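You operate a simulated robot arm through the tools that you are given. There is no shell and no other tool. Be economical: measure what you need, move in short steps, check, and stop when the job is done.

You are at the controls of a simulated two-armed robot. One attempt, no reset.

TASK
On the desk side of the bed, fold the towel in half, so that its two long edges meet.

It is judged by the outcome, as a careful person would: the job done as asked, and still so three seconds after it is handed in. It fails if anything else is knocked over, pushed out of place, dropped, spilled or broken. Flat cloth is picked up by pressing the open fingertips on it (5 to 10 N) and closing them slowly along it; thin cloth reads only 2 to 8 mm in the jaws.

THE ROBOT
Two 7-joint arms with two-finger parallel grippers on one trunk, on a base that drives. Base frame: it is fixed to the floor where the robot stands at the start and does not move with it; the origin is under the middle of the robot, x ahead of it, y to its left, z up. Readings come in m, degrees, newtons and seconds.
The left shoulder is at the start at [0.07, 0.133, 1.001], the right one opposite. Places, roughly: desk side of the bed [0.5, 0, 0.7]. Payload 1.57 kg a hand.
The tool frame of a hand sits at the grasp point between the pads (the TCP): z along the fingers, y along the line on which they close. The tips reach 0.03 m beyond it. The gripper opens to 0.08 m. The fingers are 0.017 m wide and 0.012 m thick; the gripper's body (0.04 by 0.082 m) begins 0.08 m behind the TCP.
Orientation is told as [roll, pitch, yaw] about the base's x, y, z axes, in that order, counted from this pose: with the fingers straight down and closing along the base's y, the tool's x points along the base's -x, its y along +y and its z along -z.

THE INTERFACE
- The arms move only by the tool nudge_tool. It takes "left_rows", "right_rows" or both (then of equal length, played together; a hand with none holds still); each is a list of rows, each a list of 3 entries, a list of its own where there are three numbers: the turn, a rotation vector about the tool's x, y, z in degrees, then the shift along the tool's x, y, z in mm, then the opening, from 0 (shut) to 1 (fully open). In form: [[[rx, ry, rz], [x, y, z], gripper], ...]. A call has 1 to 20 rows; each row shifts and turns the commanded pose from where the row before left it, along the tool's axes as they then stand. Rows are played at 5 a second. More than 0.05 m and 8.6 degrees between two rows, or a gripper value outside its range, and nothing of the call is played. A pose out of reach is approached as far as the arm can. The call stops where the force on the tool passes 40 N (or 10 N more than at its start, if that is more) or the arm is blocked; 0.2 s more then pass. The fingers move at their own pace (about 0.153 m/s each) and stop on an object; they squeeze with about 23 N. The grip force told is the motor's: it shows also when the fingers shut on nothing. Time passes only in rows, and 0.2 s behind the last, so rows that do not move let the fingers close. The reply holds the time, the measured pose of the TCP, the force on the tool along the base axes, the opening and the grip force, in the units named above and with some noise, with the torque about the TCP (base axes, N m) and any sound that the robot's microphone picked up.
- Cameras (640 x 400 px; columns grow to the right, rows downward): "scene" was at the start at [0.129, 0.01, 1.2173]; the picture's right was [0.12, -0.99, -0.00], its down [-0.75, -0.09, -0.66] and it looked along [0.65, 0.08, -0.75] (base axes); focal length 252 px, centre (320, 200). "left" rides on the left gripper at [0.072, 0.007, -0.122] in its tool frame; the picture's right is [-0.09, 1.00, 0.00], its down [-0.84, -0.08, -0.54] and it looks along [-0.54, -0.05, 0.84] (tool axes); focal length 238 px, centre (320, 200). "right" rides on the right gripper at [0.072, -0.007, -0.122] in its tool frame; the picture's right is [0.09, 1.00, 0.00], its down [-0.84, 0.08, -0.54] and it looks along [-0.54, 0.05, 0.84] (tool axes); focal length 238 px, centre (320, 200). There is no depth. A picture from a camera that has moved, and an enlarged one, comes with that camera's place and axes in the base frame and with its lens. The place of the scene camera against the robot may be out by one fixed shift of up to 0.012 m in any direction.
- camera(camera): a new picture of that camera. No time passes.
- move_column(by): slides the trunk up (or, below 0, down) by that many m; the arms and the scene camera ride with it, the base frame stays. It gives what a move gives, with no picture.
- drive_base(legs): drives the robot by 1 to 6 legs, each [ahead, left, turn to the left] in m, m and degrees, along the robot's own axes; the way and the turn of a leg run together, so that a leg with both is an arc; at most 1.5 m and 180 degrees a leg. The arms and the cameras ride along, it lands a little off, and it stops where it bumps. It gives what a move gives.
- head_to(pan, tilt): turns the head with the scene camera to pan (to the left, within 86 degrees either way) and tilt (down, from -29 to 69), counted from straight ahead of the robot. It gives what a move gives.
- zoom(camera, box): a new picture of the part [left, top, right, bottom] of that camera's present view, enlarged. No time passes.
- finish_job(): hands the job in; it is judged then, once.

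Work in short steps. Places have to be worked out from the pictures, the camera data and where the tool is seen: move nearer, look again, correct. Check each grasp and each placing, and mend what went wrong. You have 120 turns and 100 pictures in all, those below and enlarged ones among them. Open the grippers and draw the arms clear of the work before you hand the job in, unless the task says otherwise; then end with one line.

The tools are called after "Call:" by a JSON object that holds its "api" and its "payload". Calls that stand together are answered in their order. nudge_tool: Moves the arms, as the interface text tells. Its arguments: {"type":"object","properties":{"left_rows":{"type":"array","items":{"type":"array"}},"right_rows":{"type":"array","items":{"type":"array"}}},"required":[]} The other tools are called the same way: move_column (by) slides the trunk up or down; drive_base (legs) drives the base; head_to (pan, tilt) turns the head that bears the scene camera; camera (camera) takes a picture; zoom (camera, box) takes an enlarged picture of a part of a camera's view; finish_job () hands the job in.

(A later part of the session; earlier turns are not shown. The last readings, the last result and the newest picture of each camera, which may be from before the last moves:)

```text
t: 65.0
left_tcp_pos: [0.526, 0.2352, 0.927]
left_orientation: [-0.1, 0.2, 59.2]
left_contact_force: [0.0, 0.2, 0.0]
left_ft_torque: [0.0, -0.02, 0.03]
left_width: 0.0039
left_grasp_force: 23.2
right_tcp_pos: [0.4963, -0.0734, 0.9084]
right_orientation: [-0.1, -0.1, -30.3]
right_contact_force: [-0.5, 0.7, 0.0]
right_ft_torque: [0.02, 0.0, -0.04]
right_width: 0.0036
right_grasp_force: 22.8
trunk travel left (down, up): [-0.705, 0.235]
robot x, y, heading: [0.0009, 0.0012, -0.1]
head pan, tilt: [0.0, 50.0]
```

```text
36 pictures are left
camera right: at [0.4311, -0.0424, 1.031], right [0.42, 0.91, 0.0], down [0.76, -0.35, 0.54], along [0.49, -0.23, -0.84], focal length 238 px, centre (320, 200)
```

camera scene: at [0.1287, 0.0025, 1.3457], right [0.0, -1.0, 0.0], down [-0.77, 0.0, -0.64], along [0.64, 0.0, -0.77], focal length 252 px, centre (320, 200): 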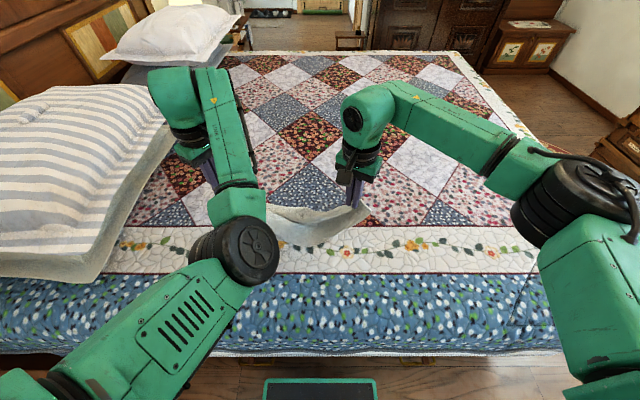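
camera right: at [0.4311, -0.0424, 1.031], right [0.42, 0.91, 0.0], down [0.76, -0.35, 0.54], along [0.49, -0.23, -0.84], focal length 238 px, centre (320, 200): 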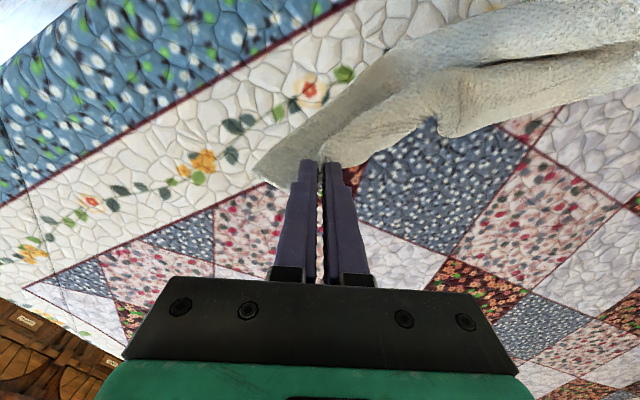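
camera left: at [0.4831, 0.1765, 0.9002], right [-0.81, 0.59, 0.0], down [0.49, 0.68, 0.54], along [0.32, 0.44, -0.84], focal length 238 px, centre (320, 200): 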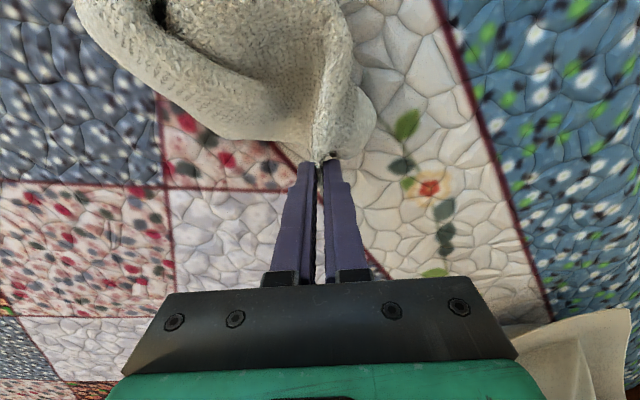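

Both hold and there is still slack. I'll raise more with the trunk and spread a little further.

Call:
{"api": "nudge_tool", "payload": {"right_rows": [[[0, 0, 0], [-6, -8, -3], 0], [[0, 0, 0], [-6, -8, -3], 0], [[0, 0, 0], [-6, -8, -3], 0], [[0, 0, 0], [0, 0, 0], 0]]}}

Call:
{"api": "move_column", "payload": {"by": 0.06}}

Call:
{"api": "camera", "payload": {"camera": "scene"}}

Call:
{"api": "camera", "payload": {"camera": "left"}}

```text
t: 66.0
left_tcp_pos: [0.5256, 0.2361, 0.9284]
left_orientation: [-0.1, 0.1, 59.2]
left_contact_force: [1.0, 0.2, -0.1]
left_ft_torque: [-0.02, 0.03, 0.02]
left_width: 0.0041
left_grasp_force: 23.2
right_tcp_pos: [0.4993, -0.1035, 0.9173]
right_orientation: [-0.1, 0.0, -30.3]
right_contact_force: [-0.7, 1.0, 0.1]
right_ft_torque: [0.05, -0.04, 0.0]
right_width: 0.0036
right_grasp_force: 23.2
trunk travel left (down, up): [-0.705, 0.235]
robot x, y, heading: [0.0027, 0.0026, -0.2]
head pan, tilt: [0.0, 50.0]
```

```text
t: 67.0
left_tcp_pos: [0.5256, 0.2352, 0.9878]
left_orientation: [-0.1, 0.1, 59.2]
left_contact_force: [-0.8, -0.3, -0.5]
left_ft_torque: [0.0, 0.0, 0.04]
left_width: 0.0041
left_grasp_force: 22.8
right_tcp_pos: [0.4996, -0.104, 0.9789]
right_orientation: [-0.1, -0.1, -30.3]
right_contact_force: [-1.2, -0.8, -0.1]
right_ft_torque: [0.04, -0.03, 0.0]
right_width: 0.0037
right_grasp_force: 23.1
trunk travel left (down, up): [-0.765, 0.175]
robot x, y, heading: [0.0017, -0.0012, -0.1]
head pan, tilt: [0.0, 50.0]
```

```text
35 pictures are left
camera scene: at [0.129, 0.002, 1.4057], right [0.0, -1.0, 0.0], down [-0.77, 0.0, -0.64], along [0.64, 0.0, -0.77], focal length 252 px, centre (320, 200)
```

scene: 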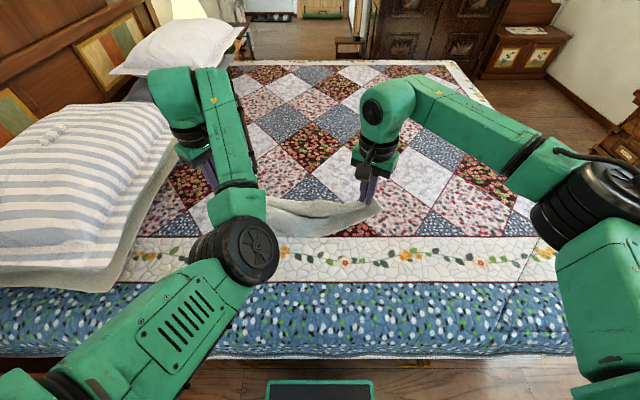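

```text
34 pictures are left
camera left: at [0.4837, 0.1765, 1.1099], right [-0.81, 0.59, 0.0], down [0.49, 0.68, 0.54], along [0.32, 0.44, -0.84], focal length 238 px, centre (320, 200)
```

left: 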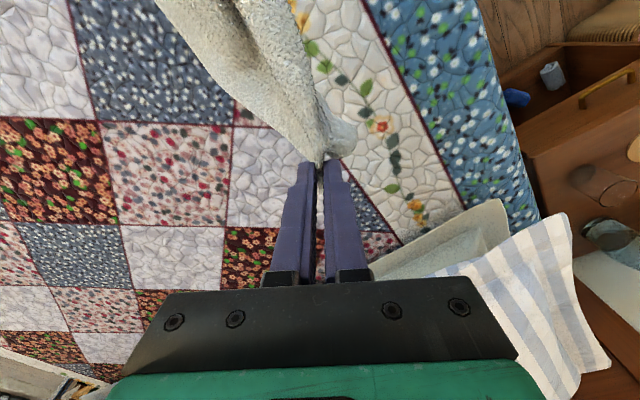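

I'll zoom to see how the cloth hangs between the hands.

Call:
{"api": "zoom", "payload": {"camera": "scene", "box": [240, 170, 400, 270]}}

Call:
{"api": "camera", "payload": {"camera": "right"}}

```text
4.00 times, centred on (320, 220) of scene
camera zoom: at [0.129, 0.002, 1.4057], right [0.0, -1.0, 0.0], down [-0.77, 0.0, -0.64], along [0.64, 0.0, -0.77], focal length 1008 px, centre (320, 120)
```

zoom: 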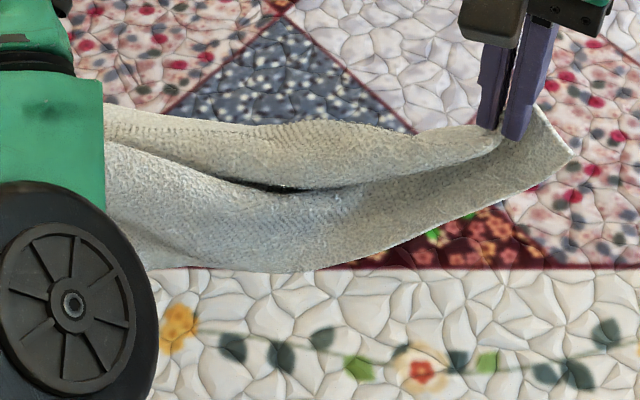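

```text
32 pictures are left
camera right: at [0.4343, -0.0731, 1.1003], right [0.42, 0.91, 0.0], down [0.76, -0.35, 0.54], along [0.49, -0.23, -0.84], focal length 238 px, centre (320, 200)
```

right: 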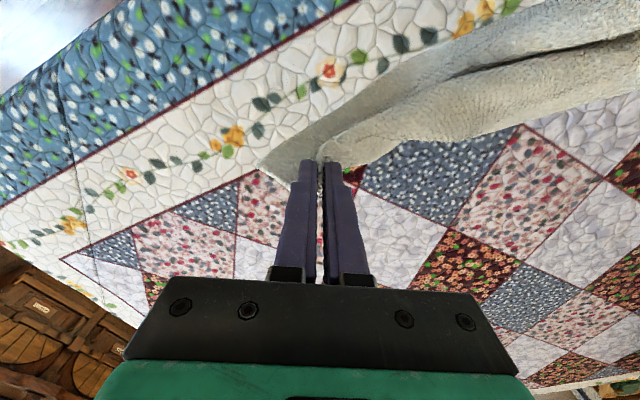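

The right hand seems to hold the opposite (near-right) corner, which isn't useful. I'll release it, back off, and raise the trunk so the towel hangs from the left hand. Then I can find the far-right corner in the air.

Call:
{"api": "nudge_tool", "payload": {"right_rows": [[[0, 0, 0], [0, 0, 0], 0.8], [[0, 0, 0], [0, 0, 0], 0.8], [[0, 0, 0], [0, 0, -30], 0.8], [[0, 0, 0], [-5, -25, -30], 0.8], [[0, 0, -7.5], [0, -30, 0], 0.8], [[0, 0, -7.5], [0, -30, 0], 0.8], [[0, 0, -7.5], [0, -20, 0], 0.8], [[0, 0, -7.5], [40, 0, 0], 0.8], [[0, 0, 0], [40, 0, 0], 0.8], [[0, 0, 0], [0, 0, 0], 0.8]]}}

Call:
{"api": "move_column", "payload": {"by": 0.165}}

Call:
{"api": "camera", "payload": {"camera": "right"}}

```text
t: 69.2
left_tcp_pos: [0.527, 0.2354, 0.9868]
left_orientation: [-0.2, 0.1, 59.2]
left_contact_force: [0.0, -0.5, 0.1]
left_ft_torque: [-0.02, 0.03, 0.02]
left_width: 0.0041
left_grasp_force: 23.0
right_tcp_pos: [0.3792, -0.1936, 1.0384]
right_orientation: [-0.2, 0.1, -0.3]
right_contact_force: [0.4, -0.2, 1.0]
right_ft_torque: [0.03, 0.02, 0.01]
right_width: 0.0639
right_grasp_force: 0.0
trunk travel left (down, up): [-0.765, 0.175]
robot x, y, heading: [0.0, 0.005, -0.2]
head pan, tilt: [0.0, 50.0]
```

```text
t: 71.1
left_tcp_pos: [0.5264, 0.2351, 1.1512]
left_orientation: [-0.1, 0.1, 59.2]
left_contact_force: [-0.5, -0.1, 0.2]
left_ft_torque: [0.05, -0.01, 0.02]
left_width: 0.0043
left_grasp_force: 22.9
right_tcp_pos: [0.38, -0.1929, 1.2031]
right_orientation: [-0.1, -0.1, -0.2]
right_contact_force: [-0.1, -0.3, 0.4]
right_ft_torque: [0.03, 0.02, 0.04]
right_width: 0.0642
right_grasp_force: 0.1
trunk travel left (down, up): [-0.93, 0.01]
robot x, y, heading: [-0.0002, 0.0026, 0.1]
head pan, tilt: [0.0, 50.0]
```

```text
31 pictures are left
camera right: at [0.3077, -0.1995, 1.3257], right [-0.09, 1.0, 0.0], down [0.84, 0.07, 0.54], along [0.54, 0.05, -0.84], focal length 238 px, centre (320, 200)
```

right: 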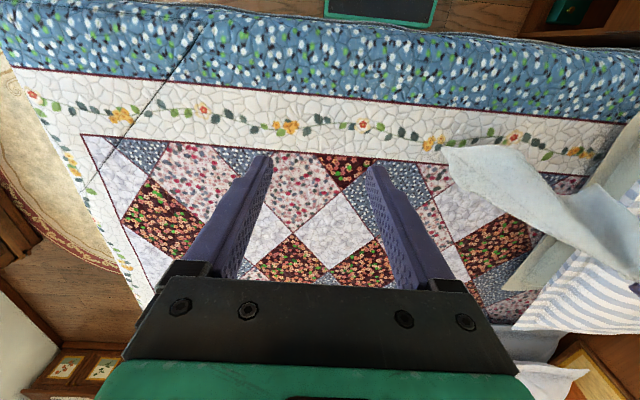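

I'll zoom in on the hanging towel.

Call:
{"api": "zoom", "payload": {"camera": "right", "box": [420, 120, 640, 300]}}

```text
2.22 times, centred on (530, 210) of right
camera zoom: at [0.3077, -0.1995, 1.3257], right [-0.09, 1.0, 0.0], down [0.84, 0.07, 0.54], along [0.54, 0.05, -0.84], focal length 530 px, centre (-147, 178)
```

zoom: 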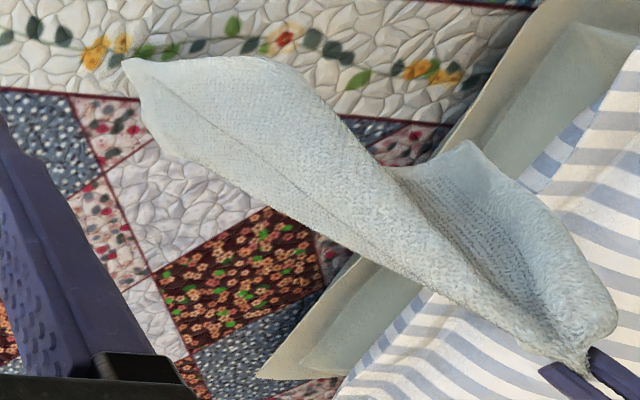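

The lower-left tip of the hanging cloth, about (0.508, 0.154, 0.715), looks like the far-right corner, with the sheet there lying in the y–z plane. I'll turn the right hand to yaw −60 and lower it beside the sheet.

Call:
{"api": "nudge_tool", "payload": {"right_rows": [[[0, 0, 7.5], [0, 0, 40], 0.9], [[0, 0, 7.5], [0, 0, 40], 0.9], [[0, 0, 7.5], [0, 0, 40], 0.9], [[0, 0, 7.5], [0, 0, 40], 0.9], [[0, 0, 7.5], [0, 0, 40], 0.9], [[0, 0, 7.5], [0, 0, 40], 0.9], [[0, 0, 7.5], [0, 0, 40], 0.9], [[0, 0, 7.5], [0, 0, 40], 0.9], [[0, 0, 0], [15, 28, 10], 0.9], [[0, 0, 0], [15, 28, 10], 0.9], [[0, 0, 0], [15, 28, 10], 0.9], [[0, 0, 0], [0, 0, 0], 0.9]]}}

Call:
{"api": "camera", "payload": {"camera": "right"}}

Call:
{"api": "camera", "payload": {"camera": "scene"}}

```text
t: 73.7
left_tcp_pos: [0.5257, 0.2349, 1.1526]
left_orientation: [-0.1, 0.1, 59.2]
left_contact_force: [0.1, -0.7, -0.4]
left_ft_torque: [0.0, 0.01, 0.0]
left_width: 0.0045
left_grasp_force: 22.9
right_tcp_pos: [0.4296, -0.1145, 0.8536]
right_orientation: [0.0, -0.3, -60.3]
right_contact_force: [-0.3, -0.3, 0.3]
right_ft_torque: [0.0, 0.0, 0.0]
right_width: 0.0721
right_grasp_force: 0.1
trunk travel left (down, up): [-0.93, 0.01]
robot x, y, heading: [0.0009, -0.0023, 0.1]
head pan, tilt: [0.0, 50.0]
```

```text
29 pictures are left
camera right: at [0.3891, -0.055, 0.9764], right [0.82, 0.57, 0.0], down [0.48, -0.69, 0.54], along [0.31, -0.45, -0.84], focal length 238 px, centre (320, 200)
```

right: 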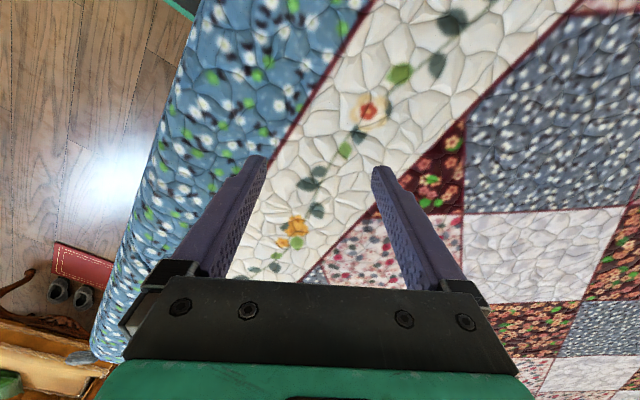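

```text
28 pictures are left
camera scene: at [0.1284, 0.0016, 1.5708], right [0.0, -1.0, 0.0], down [-0.77, 0.0, -0.64], along [0.64, 0.0, -0.77], focal length 252 px, centre (320, 200)
```

scene: 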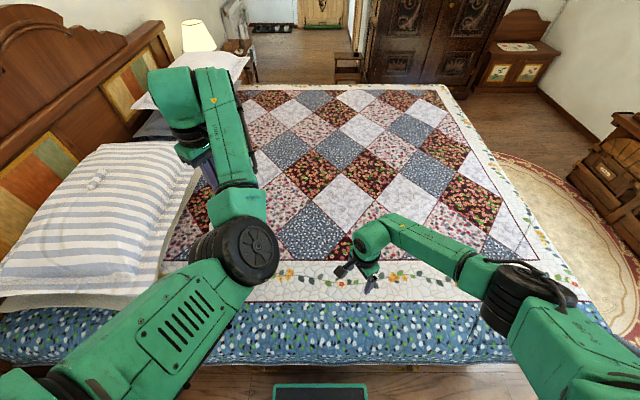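

The workspace is clear. I'll move ahead first, then slide left toward the hanging corner with jaws wide open.

Call:
{"api": "nudge_tool", "payload": {"right_rows": [[[0, 0, 0], [-12.5, 21.7, 15], 0.95], [[0, 0, 0], [-12.5, 21.7, 15], 0.95], [[0, 0, 0], [-12.5, 21.7, 15], 0.95], [[0, 0, 0], [26, 15, 8], 0.95], [[0, 0, 0], [26, 15, 8], 0.95], [[0, 0, 0], [26, 15, 8], 0.95], [[0, 0, 0], [26, 15, 8], 0.95], [[0, 0, 0], [26, 15, 0], 0.95], [[0, 0, 0], [26, 15, 0], 0.95], [[0, 0, 0], [26, 15, 0], 0.95], [[0, 0, 0], [0, 0, 0], 0.95]]}}

Call:
{"api": "camera", "payload": {"camera": "right"}}

```text
t: 76.1
left_tcp_pos: [0.5252, 0.2352, 1.1512]
left_orientation: [-0.1, 0.1, 59.2]
left_contact_force: [-0.4, 0.5, -0.9]
left_ft_torque: [0.01, -0.02, 0.02]
left_width: 0.0041
left_grasp_force: 23.0
right_tcp_pos: [0.434, 0.0306, 0.8203]
right_orientation: [0.0, -0.3, -60.3]
right_contact_force: [1.0, -0.8, -0.3]
right_ft_torque: [0.02, 0.0, -0.01]
right_width: 0.076
right_grasp_force: 0.1
right hand out of reach, approached as far as the arm can: row 3, 4, 5, 6, 7, 8, 9, 10
trunk travel left (down, up): [-0.93, 0.01]
robot x, y, heading: [-0.0025, 0.0026, -0.0]
head pan, tilt: [0.0, 50.0]
```

```text
27 pictures are left
camera right: at [0.3933, 0.0896, 0.9429], right [0.82, 0.57, 0.0], down [0.48, -0.69, 0.54], along [0.31, -0.45, -0.84], focal length 238 px, centre (320, 200)
```

right: 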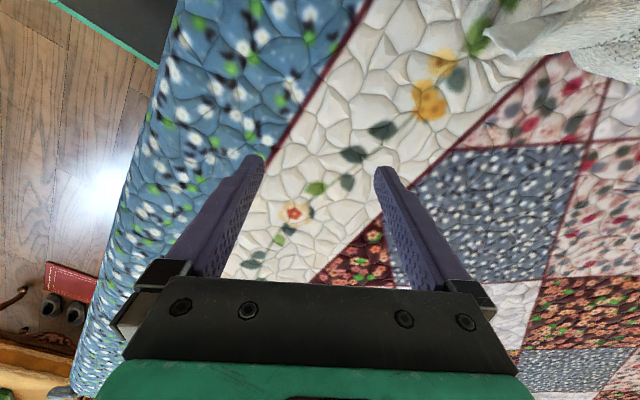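

The corner at (0.498, 0.175, 0.71) is out of reach with the trunk this high. I'll raise the right hand relative to the trunk, lower the trunk 0.2 m, and drive left 7 cm so the corner, resting on the bed, comes within reach.

Call:
{"api": "nudge_tool", "payload": {"right_rows": [[[0, 0, 0], [0, 0, -35], 0.95], [[0, 0, 0], [0, 0, -35], 0.95], [[0, 0, 0], [0, 0, -35], 0.95], [[0, 0, 0], [0, 0, -35], 0.95], [[0, 0, 0], [0, 0, -35], 0.95], [[0, 0, 0], [0, 0, -35], 0.95], [[0, 0, 0], [0, 0, 0], 0.95]]}}

Call:
{"api": "move_column", "payload": {"by": -0.2}}

Call:
{"api": "drive_base", "payload": {"legs": [[0, 0.07, 0]]}}

Call:
{"api": "camera", "payload": {"camera": "scene"}}

Call:
{"api": "camera", "payload": {"camera": "right"}}

```text
t: 77.7
left_tcp_pos: [0.5265, 0.2354, 1.1514]
left_orientation: [-0.1, 0.1, 59.2]
left_contact_force: [-0.9, 0.9, -0.5]
left_ft_torque: [0.0, -0.01, 0.02]
left_width: 0.0043
left_grasp_force: 22.9
right_tcp_pos: [0.4337, 0.0312, 1.0322]
right_orientation: [-0.1, -0.2, -60.3]
right_contact_force: [0.3, -0.6, -0.5]
right_ft_torque: [0.03, 0.02, 0.0]
right_width: 0.0761
right_grasp_force: 0.1
trunk travel left (down, up): [-0.93, 0.01]
robot x, y, heading: [0.0003, -0.0014, 0.1]
head pan, tilt: [0.0, 50.0]
```

```text
t: 79.8
left_tcp_pos: [0.5256, 0.2351, 0.9524]
left_orientation: [-0.2, 0.1, 59.2]
left_contact_force: [0.3, 0.0, -1.3]
left_ft_torque: [0.01, 0.03, -0.02]
left_width: 0.0039
left_grasp_force: 22.9
right_tcp_pos: [0.4346, 0.0305, 0.8309]
right_orientation: [0.0, -0.1, -60.3]
right_contact_force: [-1.1, 0.5, 0.0]
right_ft_torque: [0.01, 0.0, -0.02]
right_width: 0.0759
right_grasp_force: 0.1
trunk travel left (down, up): [-0.73, 0.21]
robot x, y, heading: [0.0012, 0.0037, -0.1]
head pan, tilt: [0.0, 50.0]
```

```text
t: 80.9
left_tcp_pos: [0.5276, 0.3028, 0.9532]
left_orientation: [-0.1, 0.0, 58.9]
left_contact_force: [0.3, 0.1, -0.8]
left_ft_torque: [0.01, 0.02, 0.0]
left_width: 0.0042
left_grasp_force: 22.6
right_tcp_pos: [0.434, 0.0998, 0.8309]
right_orientation: [-0.1, -0.1, -60.4]
right_contact_force: [1.0, -0.1, 0.9]
right_ft_torque: [0.0, 0.02, -0.01]
right_width: 0.0761
right_grasp_force: 0.0
trunk travel left (down, up): [-0.73, 0.21]
robot x, y, heading: [-0.0007, 0.0716, -0.2]
head pan, tilt: [0.0, 50.0]
```

```text
26 pictures are left
camera scene: at [0.1288, 0.071, 1.3707], right [0.0, -1.0, 0.0], down [-0.77, 0.0, -0.64], along [0.64, 0.0, -0.77], focal length 252 px, centre (320, 200)
```

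scene: 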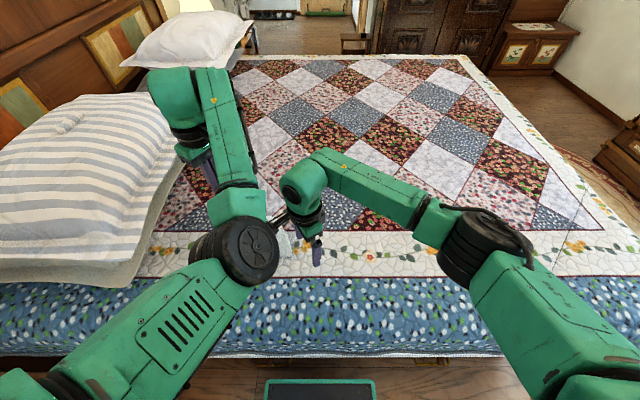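

```text
25 pictures are left
camera right: at [0.3936, 0.1594, 0.954], right [0.82, 0.57, 0.0], down [0.48, -0.69, 0.54], along [0.31, -0.45, -0.84], focal length 238 px, centre (320, 200)
```

right: 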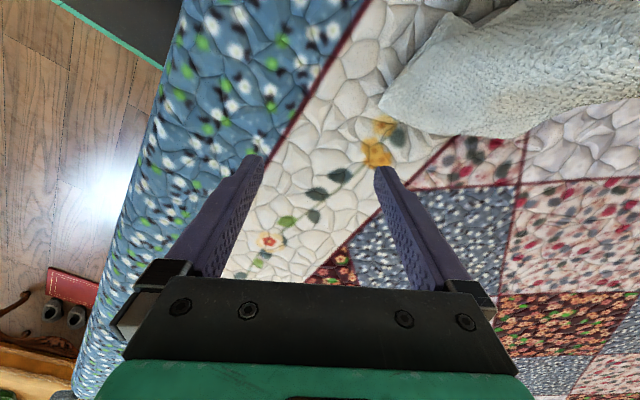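

The corner tip is now at about (0.467, 0.153) as a flat tongue pointing toward the right hand. I'll move the left hand 4 cm outward for clearance, place the right hand over the tongue and turn it to pinch across.

Call:
{"api": "nudge_tool", "payload": {"left_rows": [[[0, 0, 0], [-17, 10.3, 0], 0], [[0, 0, 0], [-17, 10.3, 0], 0], [[0, 0, 0], [0, 0, 0], 0]]}}

Call:
{"api": "nudge_tool", "payload": {"right_rows": [[[0, 0, 0], [11, 25, 0], 0.5], [[0, 0, 0], [11, 25, 0], 0.5], [[0, 0, 0], [11, 25, 0], 0.5], [[0, 0, -8], [0, 0, 0], 0.5], [[0, 0, -8], [0, 0, 0], 0.5], [[0, 0, -8], [0, 0, 0], 0.5], [[0, 0, -8], [0, 0, 10], 0.5], [[0, 0, -8], [0, 0, 15], 0.5], [[0, 0, -8], [0, 0, 15], 0.5], [[0, 0, 0], [0, 0, 0], 0.5]]}}

Call:
{"api": "camera", "payload": {"camera": "right"}}

```text
t: 81.7
left_tcp_pos: [0.5266, 0.3442, 0.9533]
left_orientation: [-0.2, 0.1, 59.2]
left_contact_force: [0.1, 0.4, -0.3]
left_ft_torque: [-0.02, -0.02, 0.02]
left_width: 0.0043
left_grasp_force: 23.3
right_tcp_pos: [0.4341, 0.1014, 0.8305]
right_orientation: [0.0, -0.2, -60.4]
right_contact_force: [-0.8, -0.1, -0.1]
right_ft_torque: [-0.01, 0.01, 0.0]
right_width: 0.0759
right_grasp_force: 0.1
trunk travel left (down, up): [-0.73, 0.21]
robot x, y, heading: [-0.0008, 0.0733, -0.2]
head pan, tilt: [0.0, 50.0]
```

```text
t: 83.9
left_tcp_pos: [0.5259, 0.3448, 0.9528]
left_orientation: [-0.1, 0.1, 59.1]
left_contact_force: [-0.2, 1.0, 0.4]
left_ft_torque: [0.0, -0.02, 0.0]
left_width: 0.0044
left_grasp_force: 23.0
right_tcp_pos: [0.4831, 0.1684, 0.7902]
right_orientation: [-0.1, -0.1, -12.4]
right_contact_force: [-0.9, 0.3, 0.1]
right_ft_torque: [0.03, 0.03, 0.01]
right_width: 0.0401
right_grasp_force: 0.1
trunk travel left (down, up): [-0.73, 0.21]
robot x, y, heading: [0.0025, 0.0716, 0.1]
head pan, tilt: [0.0, 50.0]
```

```text
24 pictures are left
camera right: at [0.4118, 0.1762, 0.9134], right [0.12, 0.99, 0.0], down [0.83, -0.1, 0.54], along [0.54, -0.07, -0.84], focal length 238 px, centre (320, 200)
```

right: 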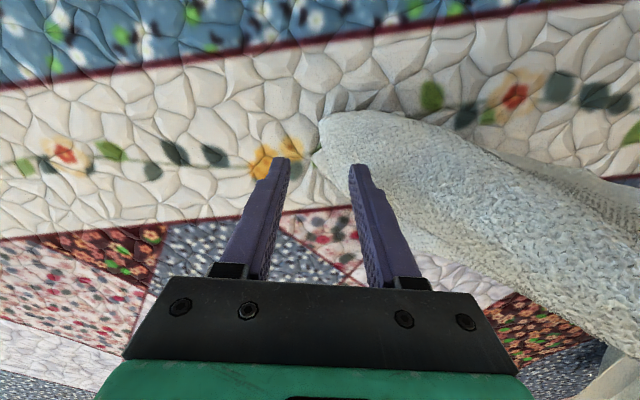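

I'll shift 24 mm left so the tongue tip sits between the fingers, then lower and press.

Call:
{"api": "nudge_tool", "payload": {"right_rows": [[[0, 0, 0], [0, 25, 0], 0.55], [[0, 0, 0], [0, 0, 20], 0.55], [[0, 0, 0], [0, 0, 18], 0.55], [[0, 0, 0], [0, 0, 8], 0.55], [[0, 0, 0], [0, 0, 4], 0.55], [[0, 0, 0], [0, 0, 3], 0.55], [[0, 0, 0], [0, 0, 0], 0.55]]}}

Call:
{"api": "camera", "payload": {"camera": "right"}}

```text
t: 85.5
left_tcp_pos: [0.5251, 0.346, 0.9531]
left_orientation: [-0.2, 0.1, 59.1]
left_contact_force: [0.3, -0.9, -1.9]
left_ft_torque: [0.03, 0.01, -0.01]
left_width: 0.004
left_grasp_force: 23.3
right_tcp_pos: [0.4818, 0.1495, 0.7369]
right_orientation: [0.1, -0.2, -12.3]
right_contact_force: [-0.8, 3.8, 10.2]
right_ft_torque: [0.42, -0.04, 0.06]
right_width: 0.0478
right_grasp_force: 2.0
right hand out of reach, approached as far as the arm can: row 1, 3, 4, 5, 6
trunk travel left (down, up): [-0.73, 0.21]
robot x, y, heading: [-0.0012, 0.0713, 0.0]
head pan, tilt: [0.0, 50.0]
```

```text
23 pictures are left
camera right: at [0.4104, 0.1589, 0.8604], right [0.12, 0.99, 0.0], down [0.83, -0.1, 0.55], along [0.54, -0.07, -0.84], focal length 238 px, centre (320, 200)
```

right: 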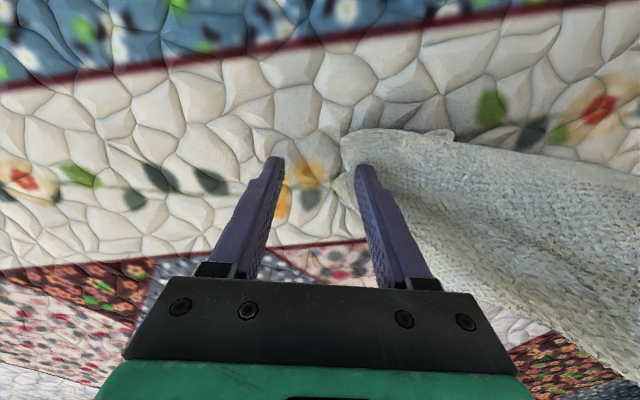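

Only one finger reached the cloth: the arm is at its limit. Lowering the trunk improves the reach, so I'll lift the right hand relative to it, lower the trunk 0.1 m, then shift left again.

Call:
{"api": "nudge_tool", "payload": {"right_rows": [[[0, 0, 0], [0, 0, -35], 0.55], [[0, 0, 0], [0, 0, -35], 0.55], [[0, 0, 0], [0, 0, -35], 0.55], [[0, 0, 0], [0, 0, -35], 0.55], [[0, 0, 0], [0, 0, 0], 0.55]]}}

Call:
{"api": "move_column", "payload": {"by": -0.11}}

Call:
{"api": "nudge_tool", "payload": {"right_rows": [[[0, 0, 0], [0, 22, 0], 0.55], [[0, 0, 0], [0, 20, 0], 0.55], [[0, 0, 0], [0, 0, 0], 0.55]]}}

Call:
{"api": "camera", "payload": {"camera": "right"}}

```text
t: 86.7
left_tcp_pos: [0.5262, 0.3453, 0.9515]
left_orientation: [-0.1, 0.1, 59.1]
left_contact_force: [0.1, 0.7, -0.1]
left_ft_torque: [-0.02, 0.0, 0.06]
left_width: 0.0041
left_grasp_force: 22.4
right_tcp_pos: [0.4829, 0.1474, 0.8761]
right_orientation: [-0.2, 0.0, -12.4]
right_contact_force: [-1.2, -0.8, -0.6]
right_ft_torque: [-0.02, -0.01, 0.03]
right_width: 0.0439
right_grasp_force: 0.1
trunk travel left (down, up): [-0.73, 0.21]
robot x, y, heading: [0.0047, 0.0714, -0.1]
head pan, tilt: [0.0, 50.0]
```

```text
t: 88.1
left_tcp_pos: [0.5263, 0.3454, 0.8426]
left_orientation: [-0.1, 0.1, 59.0]
left_contact_force: [0.4, 0.4, -0.4]
left_ft_torque: [0.0, -0.01, 0.01]
left_width: 0.0044
left_grasp_force: 22.6
right_tcp_pos: [0.4832, 0.1475, 0.7659]
right_orientation: [-0.1, -0.1, -12.5]
right_contact_force: [0.5, 0.2, -0.1]
right_ft_torque: [-0.03, 0.01, 0.0]
right_width: 0.0439
right_grasp_force: 0.1
trunk travel left (down, up): [-0.62, 0.32]
robot x, y, heading: [-0.0021, 0.0716, -0.0]
head pan, tilt: [0.0, 50.0]
```

```text
t: 88.9
left_tcp_pos: [0.5272, 0.3445, 0.843]
left_orientation: [0.0, 0.1, 59.0]
left_contact_force: [0.0, -0.6, -0.1]
left_ft_torque: [0.05, 0.01, 0.0]
left_width: 0.0042
left_grasp_force: 23.2
right_tcp_pos: [0.4928, 0.1907, 0.7675]
right_orientation: [-0.2, -0.1, -12.4]
right_contact_force: [-0.2, 0.8, 0.0]
right_ft_torque: [0.02, -0.02, 0.01]
right_width: 0.044
right_grasp_force: 0.1
trunk travel left (down, up): [-0.62, 0.32]
robot x, y, heading: [0.0004, 0.0719, -0.2]
head pan, tilt: [0.0, 50.0]
```

```text
22 pictures are left
camera right: at [0.4213, 0.198, 0.8889], right [0.12, 0.99, 0.0], down [0.83, -0.1, 0.54], along [0.54, -0.07, -0.84], focal length 238 px, centre (320, 200)
```

right: 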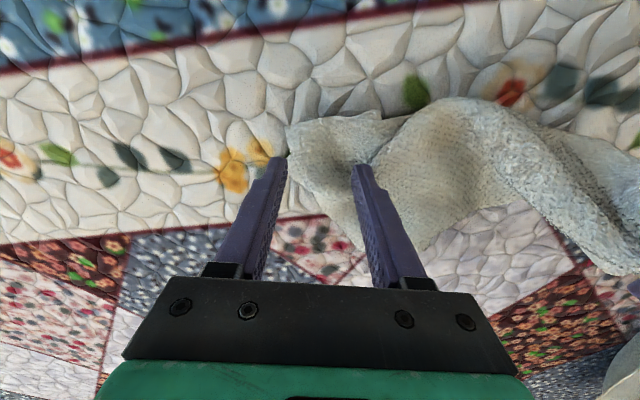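

Now within reach, and the tip is between the fingers. I'll press and close slowly, then lift a little.

Call:
{"api": "nudge_tool", "payload": {"right_rows": [[[0, 0, 0], [2, 6, 8], 0.55], [[0, 0, 0], [0, 0, 12], 0.55], [[0, 0, 0], [0, 0, 6], 0.55], [[0, 0, 0], [0, 0, 4], 0.55], [[0, 0, 0], [0, 0, 1.5], 0.55], [[0, 0, 0], [0, 0, 0], 0.49], [[0, 0, 0], [0, 0, 0], 0.43], [[0, 0, 0], [0, 0, 0], 0.37], [[0, 0, 0], [0, 0, 0], 0.31], [[0, 0, 0], [0, 0, 0], 0.25], [[0, 0, 0], [0, 0, 0], 0.19], [[0, 0, 0], [0, 0, 0], 0.13], [[0, 0, 0], [0, 0, 0], 0.07], [[0, 0, 0], [0, 0, 0], 0.02], [[0, 0, 0], [0, 0, 0], 0.0], [[0, 0, 0], [0, 0, 0], 0.0], [[0, 0, 0], [0, 0, 0], 0.0]]}}

Call:
{"api": "camera", "payload": {"camera": "right"}}

```text
t: 92.5
left_tcp_pos: [0.5234, 0.3454, 0.8448]
left_orientation: [-0.4, -0.1, 59.1]
left_contact_force: [0.3, -0.1, 0.5]
left_ft_torque: [-0.01, 0.05, 0.0]
left_width: 0.0043
left_grasp_force: 23.1
right_tcp_pos: [0.4856, 0.1928, 0.7378]
right_orientation: [0.1, -0.3, -12.3]
right_contact_force: [-0.2, 10.1, 27.0]
right_ft_torque: [0.66, -0.13, 0.09]
right_width: 0.0091
right_grasp_force: 23.0
right hand out of reach, approached as far as the arm can: row 2
trunk travel left (down, up): [-0.62, 0.32]
robot x, y, heading: [0.0002, 0.0717, -0.5]
head pan, tilt: [0.0, 50.0]
```

```text
21 pictures are left
camera right: at [0.414, 0.2016, 0.8603], right [0.12, 0.99, 0.0], down [0.83, -0.1, 0.55], along [0.54, -0.07, -0.84], focal length 238 px, centre (320, 200)
```

right: 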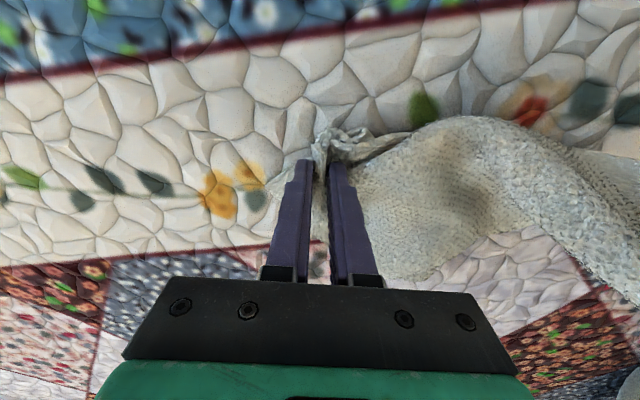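

A firm 9 mm grip. I'll lift and draw this corner right, to about 0.3 m from the left hand.

Call:
{"api": "nudge_tool", "payload": {"right_rows": [[[0, 0, 0], [0, 0, -25], 0], [[0, 0, 0], [0, 0, -25], 0], [[0, 0, 0], [-3, -10, -25], 0], [[0, 0, 0], [-7, -26, -10], 0], [[0, 0, 0], [-7, -26, -10], 0], [[0, 0, 0], [-7, -26, -5], 0], [[0, 0, 0], [-7, -20, 0], 0], [[0, 0, 0], [-7, -15, 0], 0], [[0, 0, 0], [0, 0, 0], 0]]}}

Call:
{"api": "move_column", "payload": {"by": 0.15}}

Call:
{"api": "camera", "payload": {"camera": "scene"}}

Call:
{"api": "camera", "payload": {"camera": "right"}}

```text
t: 94.5
left_tcp_pos: [0.5268, 0.3451, 0.8424]
left_orientation: [-0.2, 0.1, 59.1]
left_contact_force: [-1.3, -3.5, -1.5]
left_ft_torque: [-0.05, -0.01, 0.04]
left_width: 0.0044
left_grasp_force: 22.5
right_tcp_pos: [0.5013, 0.0631, 0.8353]
right_orientation: [-0.1, -0.1, -12.4]
right_contact_force: [0.1, 3.1, -1.1]
right_ft_torque: [0.13, 0.01, 0.01]
right_width: 0.0075
right_grasp_force: 22.9
trunk travel left (down, up): [-0.62, 0.32]
robot x, y, heading: [0.0028, 0.0743, -0.1]
head pan, tilt: [0.0, 50.0]
```

```text
t: 96.2
left_tcp_pos: [0.5267, 0.3449, 0.9923]
left_orientation: [-0.1, 0.1, 59.1]
left_contact_force: [0.8, -3.4, -0.8]
left_ft_torque: [-0.11, 0.01, 0.04]
left_width: 0.0043
left_grasp_force: 23.1
right_tcp_pos: [0.5024, 0.0642, 0.9851]
right_orientation: [-0.1, -0.1, -12.4]
right_contact_force: [0.3, 3.2, 0.6]
right_ft_torque: [0.16, -0.01, 0.04]
right_width: 0.0074
right_grasp_force: 22.9
trunk travel left (down, up): [-0.77, 0.17]
robot x, y, heading: [0.0002, 0.0727, -0.3]
head pan, tilt: [0.0, 50.0]
```

```text
20 pictures are left
camera scene: at [0.129, 0.0722, 1.4107], right [0.0, -1.0, 0.0], down [-0.77, 0.0, -0.64], along [0.64, 0.0, -0.77], focal length 252 px, centre (320, 200)
```

scene: 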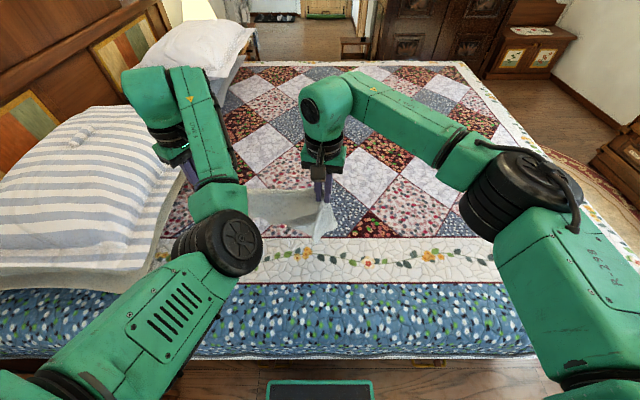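

```text
19 pictures are left
camera right: at [0.43, 0.0724, 1.1077], right [0.12, 0.99, 0.0], down [0.83, -0.1, 0.54], along [0.54, -0.07, -0.84], focal length 238 px, centre (320, 200)
```

right: 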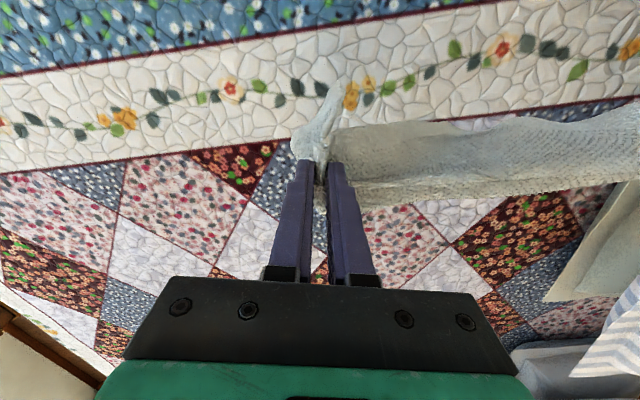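

Taut at 3.3 N with the hands 0.28 m apart. I'll zoom on the scene to see how it hangs.

Call:
{"api": "zoom", "payload": {"camera": "scene", "box": [220, 160, 380, 260]}}

```text
4.00 times, centred on (300, 210) of scene
camera zoom: at [0.129, 0.0722, 1.4107], right [0.0, -1.0, 0.0], down [-0.77, 0.0, -0.64], along [0.64, 0.0, -0.77], focal length 1008 px, centre (400, 160)
```

zoom: 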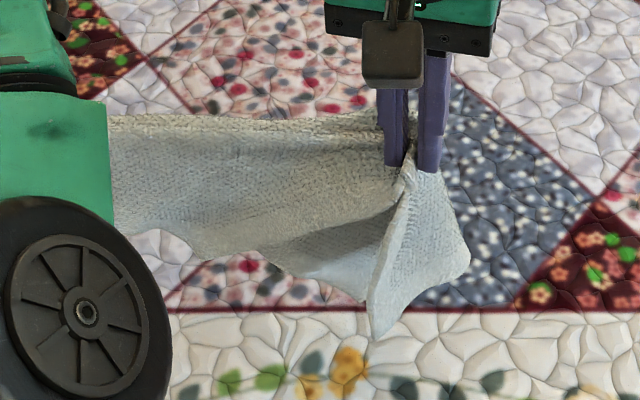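

The long edge runs straight between the hands, with only a small lobe beyond the right grip. I'll drive back and right to centre it, then lay it flat by lowering and driving forward in alternation.

Call:
{"api": "drive_base", "payload": {"legs": [[-0.13, -0.15, 0]]}}

Call:
{"api": "move_column", "payload": {"by": -0.06}}

Call:
{"api": "camera", "payload": {"camera": "scene"}}

```text
t: 97.8
left_tcp_pos: [0.3972, 0.1969, 0.993]
left_orientation: [-0.1, 0.2, 59.1]
left_contact_force: [-0.4, -3.2, -0.7]
left_ft_torque: [-0.1, 0.0, 0.01]
left_width: 0.004
left_grasp_force: 23.2
right_tcp_pos: [0.372, -0.0846, 0.9852]
right_orientation: [-0.2, 0.0, -12.4]
right_contact_force: [0.3, 3.3, -0.7]
right_ft_torque: [0.11, 0.01, 0.06]
right_width: 0.0074
right_grasp_force: 23.0
trunk travel left (down, up): [-0.77, 0.17]
robot x, y, heading: [-0.1277, -0.0771, -0.1]
head pan, tilt: [0.0, 50.0]
```

```text
t: 98.8
left_tcp_pos: [0.3973, 0.1968, 0.9327]
left_orientation: [-0.1, 0.2, 59.1]
left_contact_force: [-0.6, -2.9, 0.1]
left_ft_torque: [-0.09, 0.0, 0.07]
left_width: 0.0042
left_grasp_force: 22.9
right_tcp_pos: [0.3694, -0.0848, 0.9257]
right_orientation: [-0.1, -0.1, -12.3]
right_contact_force: [-0.5, 3.9, 0.0]
right_ft_torque: [0.13, -0.04, 0.05]
right_width: 0.0076
right_grasp_force: 23.5
trunk travel left (down, up): [-0.71, 0.23]
robot x, y, heading: [-0.1313, -0.0761, 0.0]
head pan, tilt: [0.0, 50.0]
```

```text
17 pictures are left
camera scene: at [-0.0015, -0.0766, 1.3507], right [0.0, -1.0, 0.0], down [-0.77, 0.0, -0.64], along [0.64, 0.0, -0.77], focal length 252 px, centre (320, 200)
```

scene: 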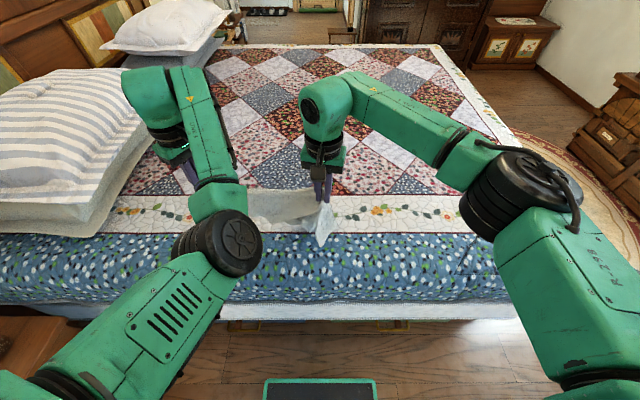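

It hangs vertically with the bottom touching near x≈0.36. Now I'll alternate forward drives and lowering.

Call:
{"api": "drive_base", "payload": {"legs": [[0.07, 0, 0]]}}

Call:
{"api": "move_column", "payload": {"by": -0.06}}

Call:
{"api": "drive_base", "payload": {"legs": [[0.06, 0, 0]]}}

Call:
{"api": "move_column", "payload": {"by": -0.06}}

Call:
{"api": "camera", "payload": {"camera": "scene"}}

```text
t: 99.8
left_tcp_pos: [0.4639, 0.1961, 0.9329]
left_orientation: [-0.2, 0.1, 59.2]
left_contact_force: [0.0, -3.2, 0.1]
left_ft_torque: [-0.1, 0.06, 0.03]
left_width: 0.0042
left_grasp_force: 23.1
right_tcp_pos: [0.4378, -0.0853, 0.9255]
right_orientation: [-0.1, -0.1, -12.1]
right_contact_force: [0.5, 3.6, -0.4]
right_ft_torque: [0.13, -0.04, 0.04]
right_width: 0.0077
right_grasp_force: 22.8
trunk travel left (down, up): [-0.71, 0.23]
robot x, y, heading: [-0.058, -0.0761, 0.1]
head pan, tilt: [0.0, 50.0]
```

```text
t: 100.8
left_tcp_pos: [0.4643, 0.1966, 0.8728]
left_orientation: [-0.2, 0.2, 59.2]
left_contact_force: [0.3, -2.9, -0.9]
left_ft_torque: [-0.09, -0.02, 0.03]
left_width: 0.0045
left_grasp_force: 23.2
right_tcp_pos: [0.4389, -0.0832, 0.8653]
right_orientation: [-0.1, -0.1, -12.2]
right_contact_force: [-0.2, 3.2, 1.6]
right_ft_torque: [0.12, 0.01, 0.03]
right_width: 0.0076
right_grasp_force: 23.0
trunk travel left (down, up): [-0.65, 0.29]
robot x, y, heading: [-0.0621, -0.0773, -0.0]
head pan, tilt: [0.0, 50.0]
```

```text
t: 101.8
left_tcp_pos: [0.5235, 0.1965, 0.8736]
left_orientation: [-0.2, 0.1, 59.1]
left_contact_force: [0.1, -3.2, -0.3]
left_ft_torque: [-0.09, 0.0, 0.01]
left_width: 0.0043
left_grasp_force: 23.1
right_tcp_pos: [0.497, -0.0847, 0.8661]
right_orientation: [-0.1, 0.0, -12.3]
right_contact_force: [-0.2, 3.5, -0.3]
right_ft_torque: [0.12, 0.0, 0.07]
right_width: 0.0075
right_grasp_force: 22.7
trunk travel left (down, up): [-0.65, 0.29]
robot x, y, heading: [-0.0062, -0.0754, -0.2]
head pan, tilt: [0.0, 50.0]
```

```text
t: 102.8
left_tcp_pos: [0.5231, 0.1977, 0.8138]
left_orientation: [-0.1, 0.0, 59.1]
left_contact_force: [-0.7, -2.7, -1.0]
left_ft_torque: [-0.05, 0.0, 0.04]
left_width: 0.0044
left_grasp_force: 23.7
right_tcp_pos: [0.4981, -0.0846, 0.8058]
right_orientation: [0.0, -0.1, -12.3]
right_contact_force: [0.2, 2.4, 0.5]
right_ft_torque: [0.11, -0.04, 0.03]
right_width: 0.0073
right_grasp_force: 23.3
trunk travel left (down, up): [-0.59, 0.35]
robot x, y, heading: [-0.0004, -0.0769, -0.1]
head pan, tilt: [0.0, 50.0]
```

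```text
16 pictures are left
camera scene: at [0.1262, -0.0769, 1.2308], right [0.0, -1.0, 0.0], down [-0.77, 0.0, -0.64], along [0.64, 0.0, -0.77], focal length 252 px, centre (320, 200)
```

scene: 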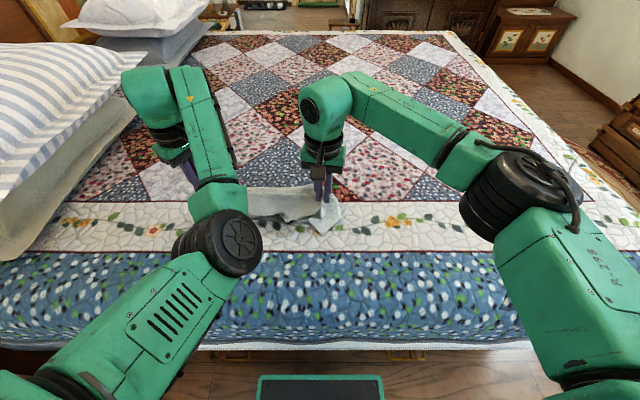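

I'll set the edge down with a final forward and downward move, then open both grippers.

Call:
{"api": "nudge_tool", "payload": {"left_rows": [[[0, 0, 0], [-5.2, -8.6, 14], 0], [[0, 0, 0], [-5.2, -8.6, 14], 0], [[0, 0, 0], [-5.2, -8.6, 14], 0], [[0, 0, 0], [-5.2, -8.6, 14], 0], [[0, 0, 0], [0, 0, 6], 0], [[0, 0, 0], [0, 0, 0], 0.6], [[0, 0, 0], [0, 0, 0], 0.6], [[0, 0, 0], [0, 0, -25], 0.6], [[0, 0, 0], [0, 0, -30], 0.6], [[0, 0, 0], [0, 0, -30], 0.6]], "right_rows": [[[0, 0, 0], [-9.8, 2, 13], 0], [[0, 0, 0], [-9.8, 2, 13], 0], [[0, 0, 0], [-9.8, 2, 13], 0], [[0, 0, 0], [-9.8, 2, 13], 0], [[0, 0, 0], [0, 0, 5], 0], [[0, 0, 0], [0, 0, 0], 0.6], [[0, 0, 0], [0, 0, 0], 0.6], [[0, 0, 0], [0, 0, -25], 0.6], [[0, 0, 0], [0, 0, -30], 0.6], [[0, 0, 0], [0, 0, -30], 0.6]]}}

Call:
{"api": "nudge_tool", "payload": {"right_rows": [[[0, 0, -6], [0, -30, -20], 0.6], [[0, 0, -6], [0, -30, -20], 0.6], [[0, 0, 0], [20, -20, -20], 0.6], [[0, 0, 0], [20, -20, -20], 0.6], [[0, 0, 0], [20, 0, -20], 0.6], [[0, 0, 0], [20, 0, 0], 0.6], [[0, 0, 0], [0, 0, 0], 0.6]]}}

Call:
{"api": "camera", "payload": {"camera": "right"}}

```text
t: 105.0
left_tcp_pos: [0.5614, 0.196, 0.8365]
left_orientation: [-0.3, 0.0, 59.1]
left_contact_force: [-0.2, -0.3, 0.6]
left_ft_torque: [0.0, 0.0, 0.05]
left_width: 0.048
left_grasp_force: 0.0
right_tcp_pos: [0.5372, -0.0865, 0.8325]
right_orientation: [-0.1, -0.1, -12.3]
right_contact_force: [0.1, 0.1, -0.1]
right_ft_torque: [0.02, 0.02, 0.04]
right_width: 0.0477
right_grasp_force: 0.1
trunk travel left (down, up): [-0.59, 0.35]
robot x, y, heading: [-0.0012, -0.0803, -0.2]
head pan, tilt: [0.0, 50.0]
```

```text
t: 106.6
left_tcp_pos: [0.5635, 0.1962, 0.8344]
left_orientation: [-0.1, 0.1, 59.1]
left_contact_force: [-0.7, 0.3, 0.0]
left_ft_torque: [0.04, -0.01, 0.04]
left_width: 0.0481
left_grasp_force: 0.0
right_tcp_pos: [0.4489, -0.184, 0.9333]
right_orientation: [-0.2, 0.0, -0.3]
right_contact_force: [-0.5, -0.1, -0.2]
right_ft_torque: [0.0, 0.0, 0.04]
right_width: 0.0482
right_grasp_force: 0.0
trunk travel left (down, up): [-0.59, 0.35]
robot x, y, heading: [-0.0007, -0.0778, -0.4]
head pan, tilt: [0.0, 50.0]
```

```text
15 pictures are left
camera right: at [0.3779, -0.1904, 1.0553], right [-0.09, 1.0, 0.0], down [0.84, 0.07, 0.54], along [0.54, 0.05, -0.84], focal length 238 px, centre (320, 200)
```

right: 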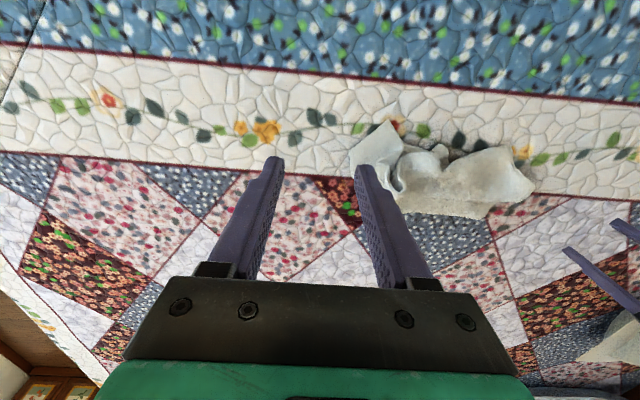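

The towel is laid but gathered in x. I'll zoom to see which edges I can pull out.

Call:
{"api": "zoom", "payload": {"camera": "right", "box": [320, 90, 560, 240]}}

```text
2.67 times, centred on (440, 165) of right
camera zoom: at [0.3779, -0.1904, 1.0553], right [-0.09, 1.0, 0.0], down [0.84, 0.07, 0.54], along [0.54, 0.05, -0.84], focal length 636 px, centre (0, 293)
```

zoom: 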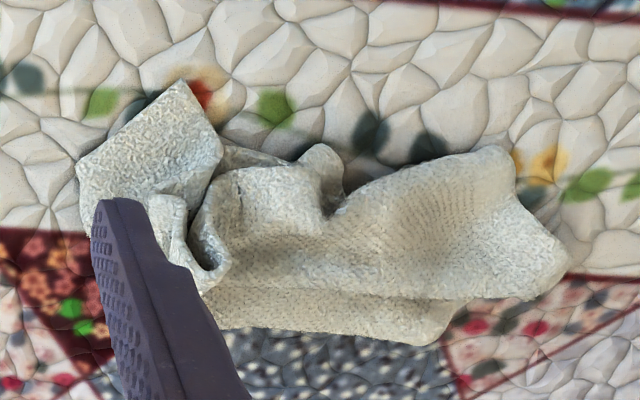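

The left corner is where I released it, and the right flap's corner is at about (0.458, −0.084). I'll bring the right hand over that flap and return the left hand to its release point.

Call:
{"api": "nudge_tool", "payload": {"left_rows": [[[0, 0, 0], [0, 0, 20], 0.6], [[0, 0, 0], [0, 0, 20], 0.6], [[0, 0, 0], [0, 0, 20], 0.6], [[0, 0, 0], [0, 0, 15], 0.6], [[0, 0, 0], [0, 0, 5], 0.6], [[0, 0, 0], [0, 0, 0], 0.6]], "right_rows": [[[0, 0, 0], [-6, 19, 30], 0.5], [[0, 0, 0], [-6, 19, 30], 0.5], [[0, 0, 0], [-6, 19, 30], 0.5], [[0, 0, 0], [-6, 19, 30], 0.5], [[0, 0, 0], [-5, 18, 30], 0.5], [[0, 0, 0], [0, 0, 10], 0.5]]}}

Call:
{"api": "camera", "payload": {"camera": "right"}}

Call:
{"api": "camera", "payload": {"camera": "left"}}

```text
t: 108.0
left_tcp_pos: [0.5645, 0.1957, 0.7557]
left_orientation: [-0.1, 0.1, 59.3]
left_contact_force: [0.1, 0.4, -0.1]
left_ft_torque: [-0.01, 0.01, -0.04]
left_width: 0.0479
left_grasp_force: 0.0
right_tcp_pos: [0.4787, -0.0886, 0.7724]
right_orientation: [-0.1, 0.0, -0.3]
right_contact_force: [0.0, -0.4, 0.1]
right_ft_torque: [0.03, -0.01, 0.02]
right_width: 0.0399
right_grasp_force: 0.1
trunk travel left (down, up): [-0.59, 0.35]
robot x, y, heading: [-0.0043, -0.0768, -0.1]
head pan, tilt: [0.0, 50.0]
```

```text
13 pictures are left
camera right: at [0.4075, -0.0946, 0.8951], right [-0.09, 1.0, 0.0], down [0.84, 0.07, 0.54], along [0.54, 0.05, -0.84], focal length 238 px, centre (320, 200)
```

right: 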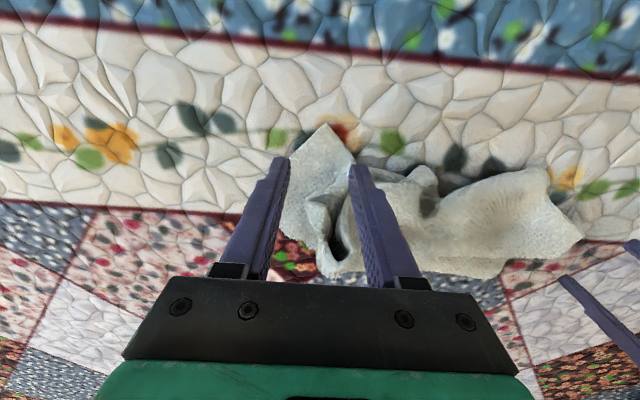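

```text
12 pictures are left
camera left: at [0.5211, 0.1368, 0.8786], right [-0.81, 0.59, 0.0], down [0.49, 0.68, 0.54], along [0.32, 0.44, -0.84], focal length 238 px, centre (320, 200)
```

left: 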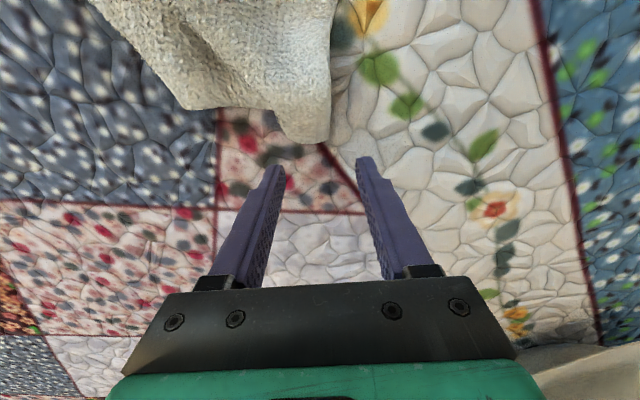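

I'll reposition the left hand about 4 cm toward the cloth, then press and close both grippers slowly.

Call:
{"api": "nudge_tool", "payload": {"left_rows": [[[0, 0, 0], [0, 0, -12], 0.5], [[0, 0, 0], [20, -10, 0], 0.5], [[0, 0, 0], [20, -10, 0], 0.5], [[0, 0, 0], [0, 0, 12], 0.5], [[0, 0, 0], [0, 0, 10], 0.5], [[0, 0, 0], [0, 0, 5], 0.5], [[0, 0, 0], [0, 0, 2], 0.5], [[0, 0, 0], [0, 0, 0], 0.5]], "right_rows": [[[0, 0, 0], [2, 0, 10], 0.47], [[0, 0, 0], [0, 0, 10], 0.47], [[0, 0, 0], [0, 0, 6], 0.47], [[0, 0, 0], [0, 0, 4], 0.47], [[0, 0, 0], [0, 0, 3], 0.47], [[0, 0, 0], [0, 0, 2], 0.47], [[0, 0, 0], [0, 0, 0], 0.47], [[0, 0, 0], [0, 0, 0], 0.47]]}}

```text
t: 109.8
left_tcp_pos: [0.5611, 0.1501, 0.7395]
left_orientation: [0.0, 0.1, 59.1]
left_contact_force: [0.0, 0.4, 0.1]
left_ft_torque: [-0.02, 0.02, 0.03]
left_width: 0.0401
left_grasp_force: 0.1
right_tcp_pos: [0.4754, -0.0901, 0.7376]
right_orientation: [-0.1, -0.1, -0.3]
right_contact_force: [-0.3, -0.3, 0.4]
right_ft_torque: [0.02, 0.0, -0.04]
right_width: 0.0376
right_grasp_force: 0.0
trunk travel left (down, up): [-0.59, 0.35]
robot x, y, heading: [-0.0011, -0.0755, 0.0]
head pan, tilt: [0.0, 50.0]
```

No contact yet. I'll go lower in small steps.

Call:
{"api": "nudge_tool", "payload": {"left_rows": [[[0, 0, 0], [0, 0, 3], 0.5], [[0, 0, 0], [0, 0, 2], 0.5], [[0, 0, 0], [0, 0, 0], 0.5]], "right_rows": [[[0, 0, 0], [0, 0, 3], 0.47], [[0, 0, 0], [0, 0, 2], 0.47], [[0, 0, 0], [0, 0, 0], 0.47]]}}

```text
t: 110.6
left_tcp_pos: [0.5611, 0.1494, 0.7345]
left_orientation: [-0.3, 0.0, 59.3]
left_contact_force: [1.3, -0.7, 4.3]
left_ft_torque: [-0.01, -0.01, -0.03]
left_width: 0.0399
left_grasp_force: 0.1
right_tcp_pos: [0.4764, -0.0909, 0.7345]
right_orientation: [-0.1, -0.1, -0.3]
right_contact_force: [2.0, 0.5, 2.1]
right_ft_torque: [0.04, -0.03, -0.02]
right_width: 0.0378
right_grasp_force: 0.0
trunk travel left (down, up): [-0.59, 0.35]
robot x, y, heading: [-0.0055, -0.0794, -0.0]
head pan, tilt: [0.0, 50.0]
```

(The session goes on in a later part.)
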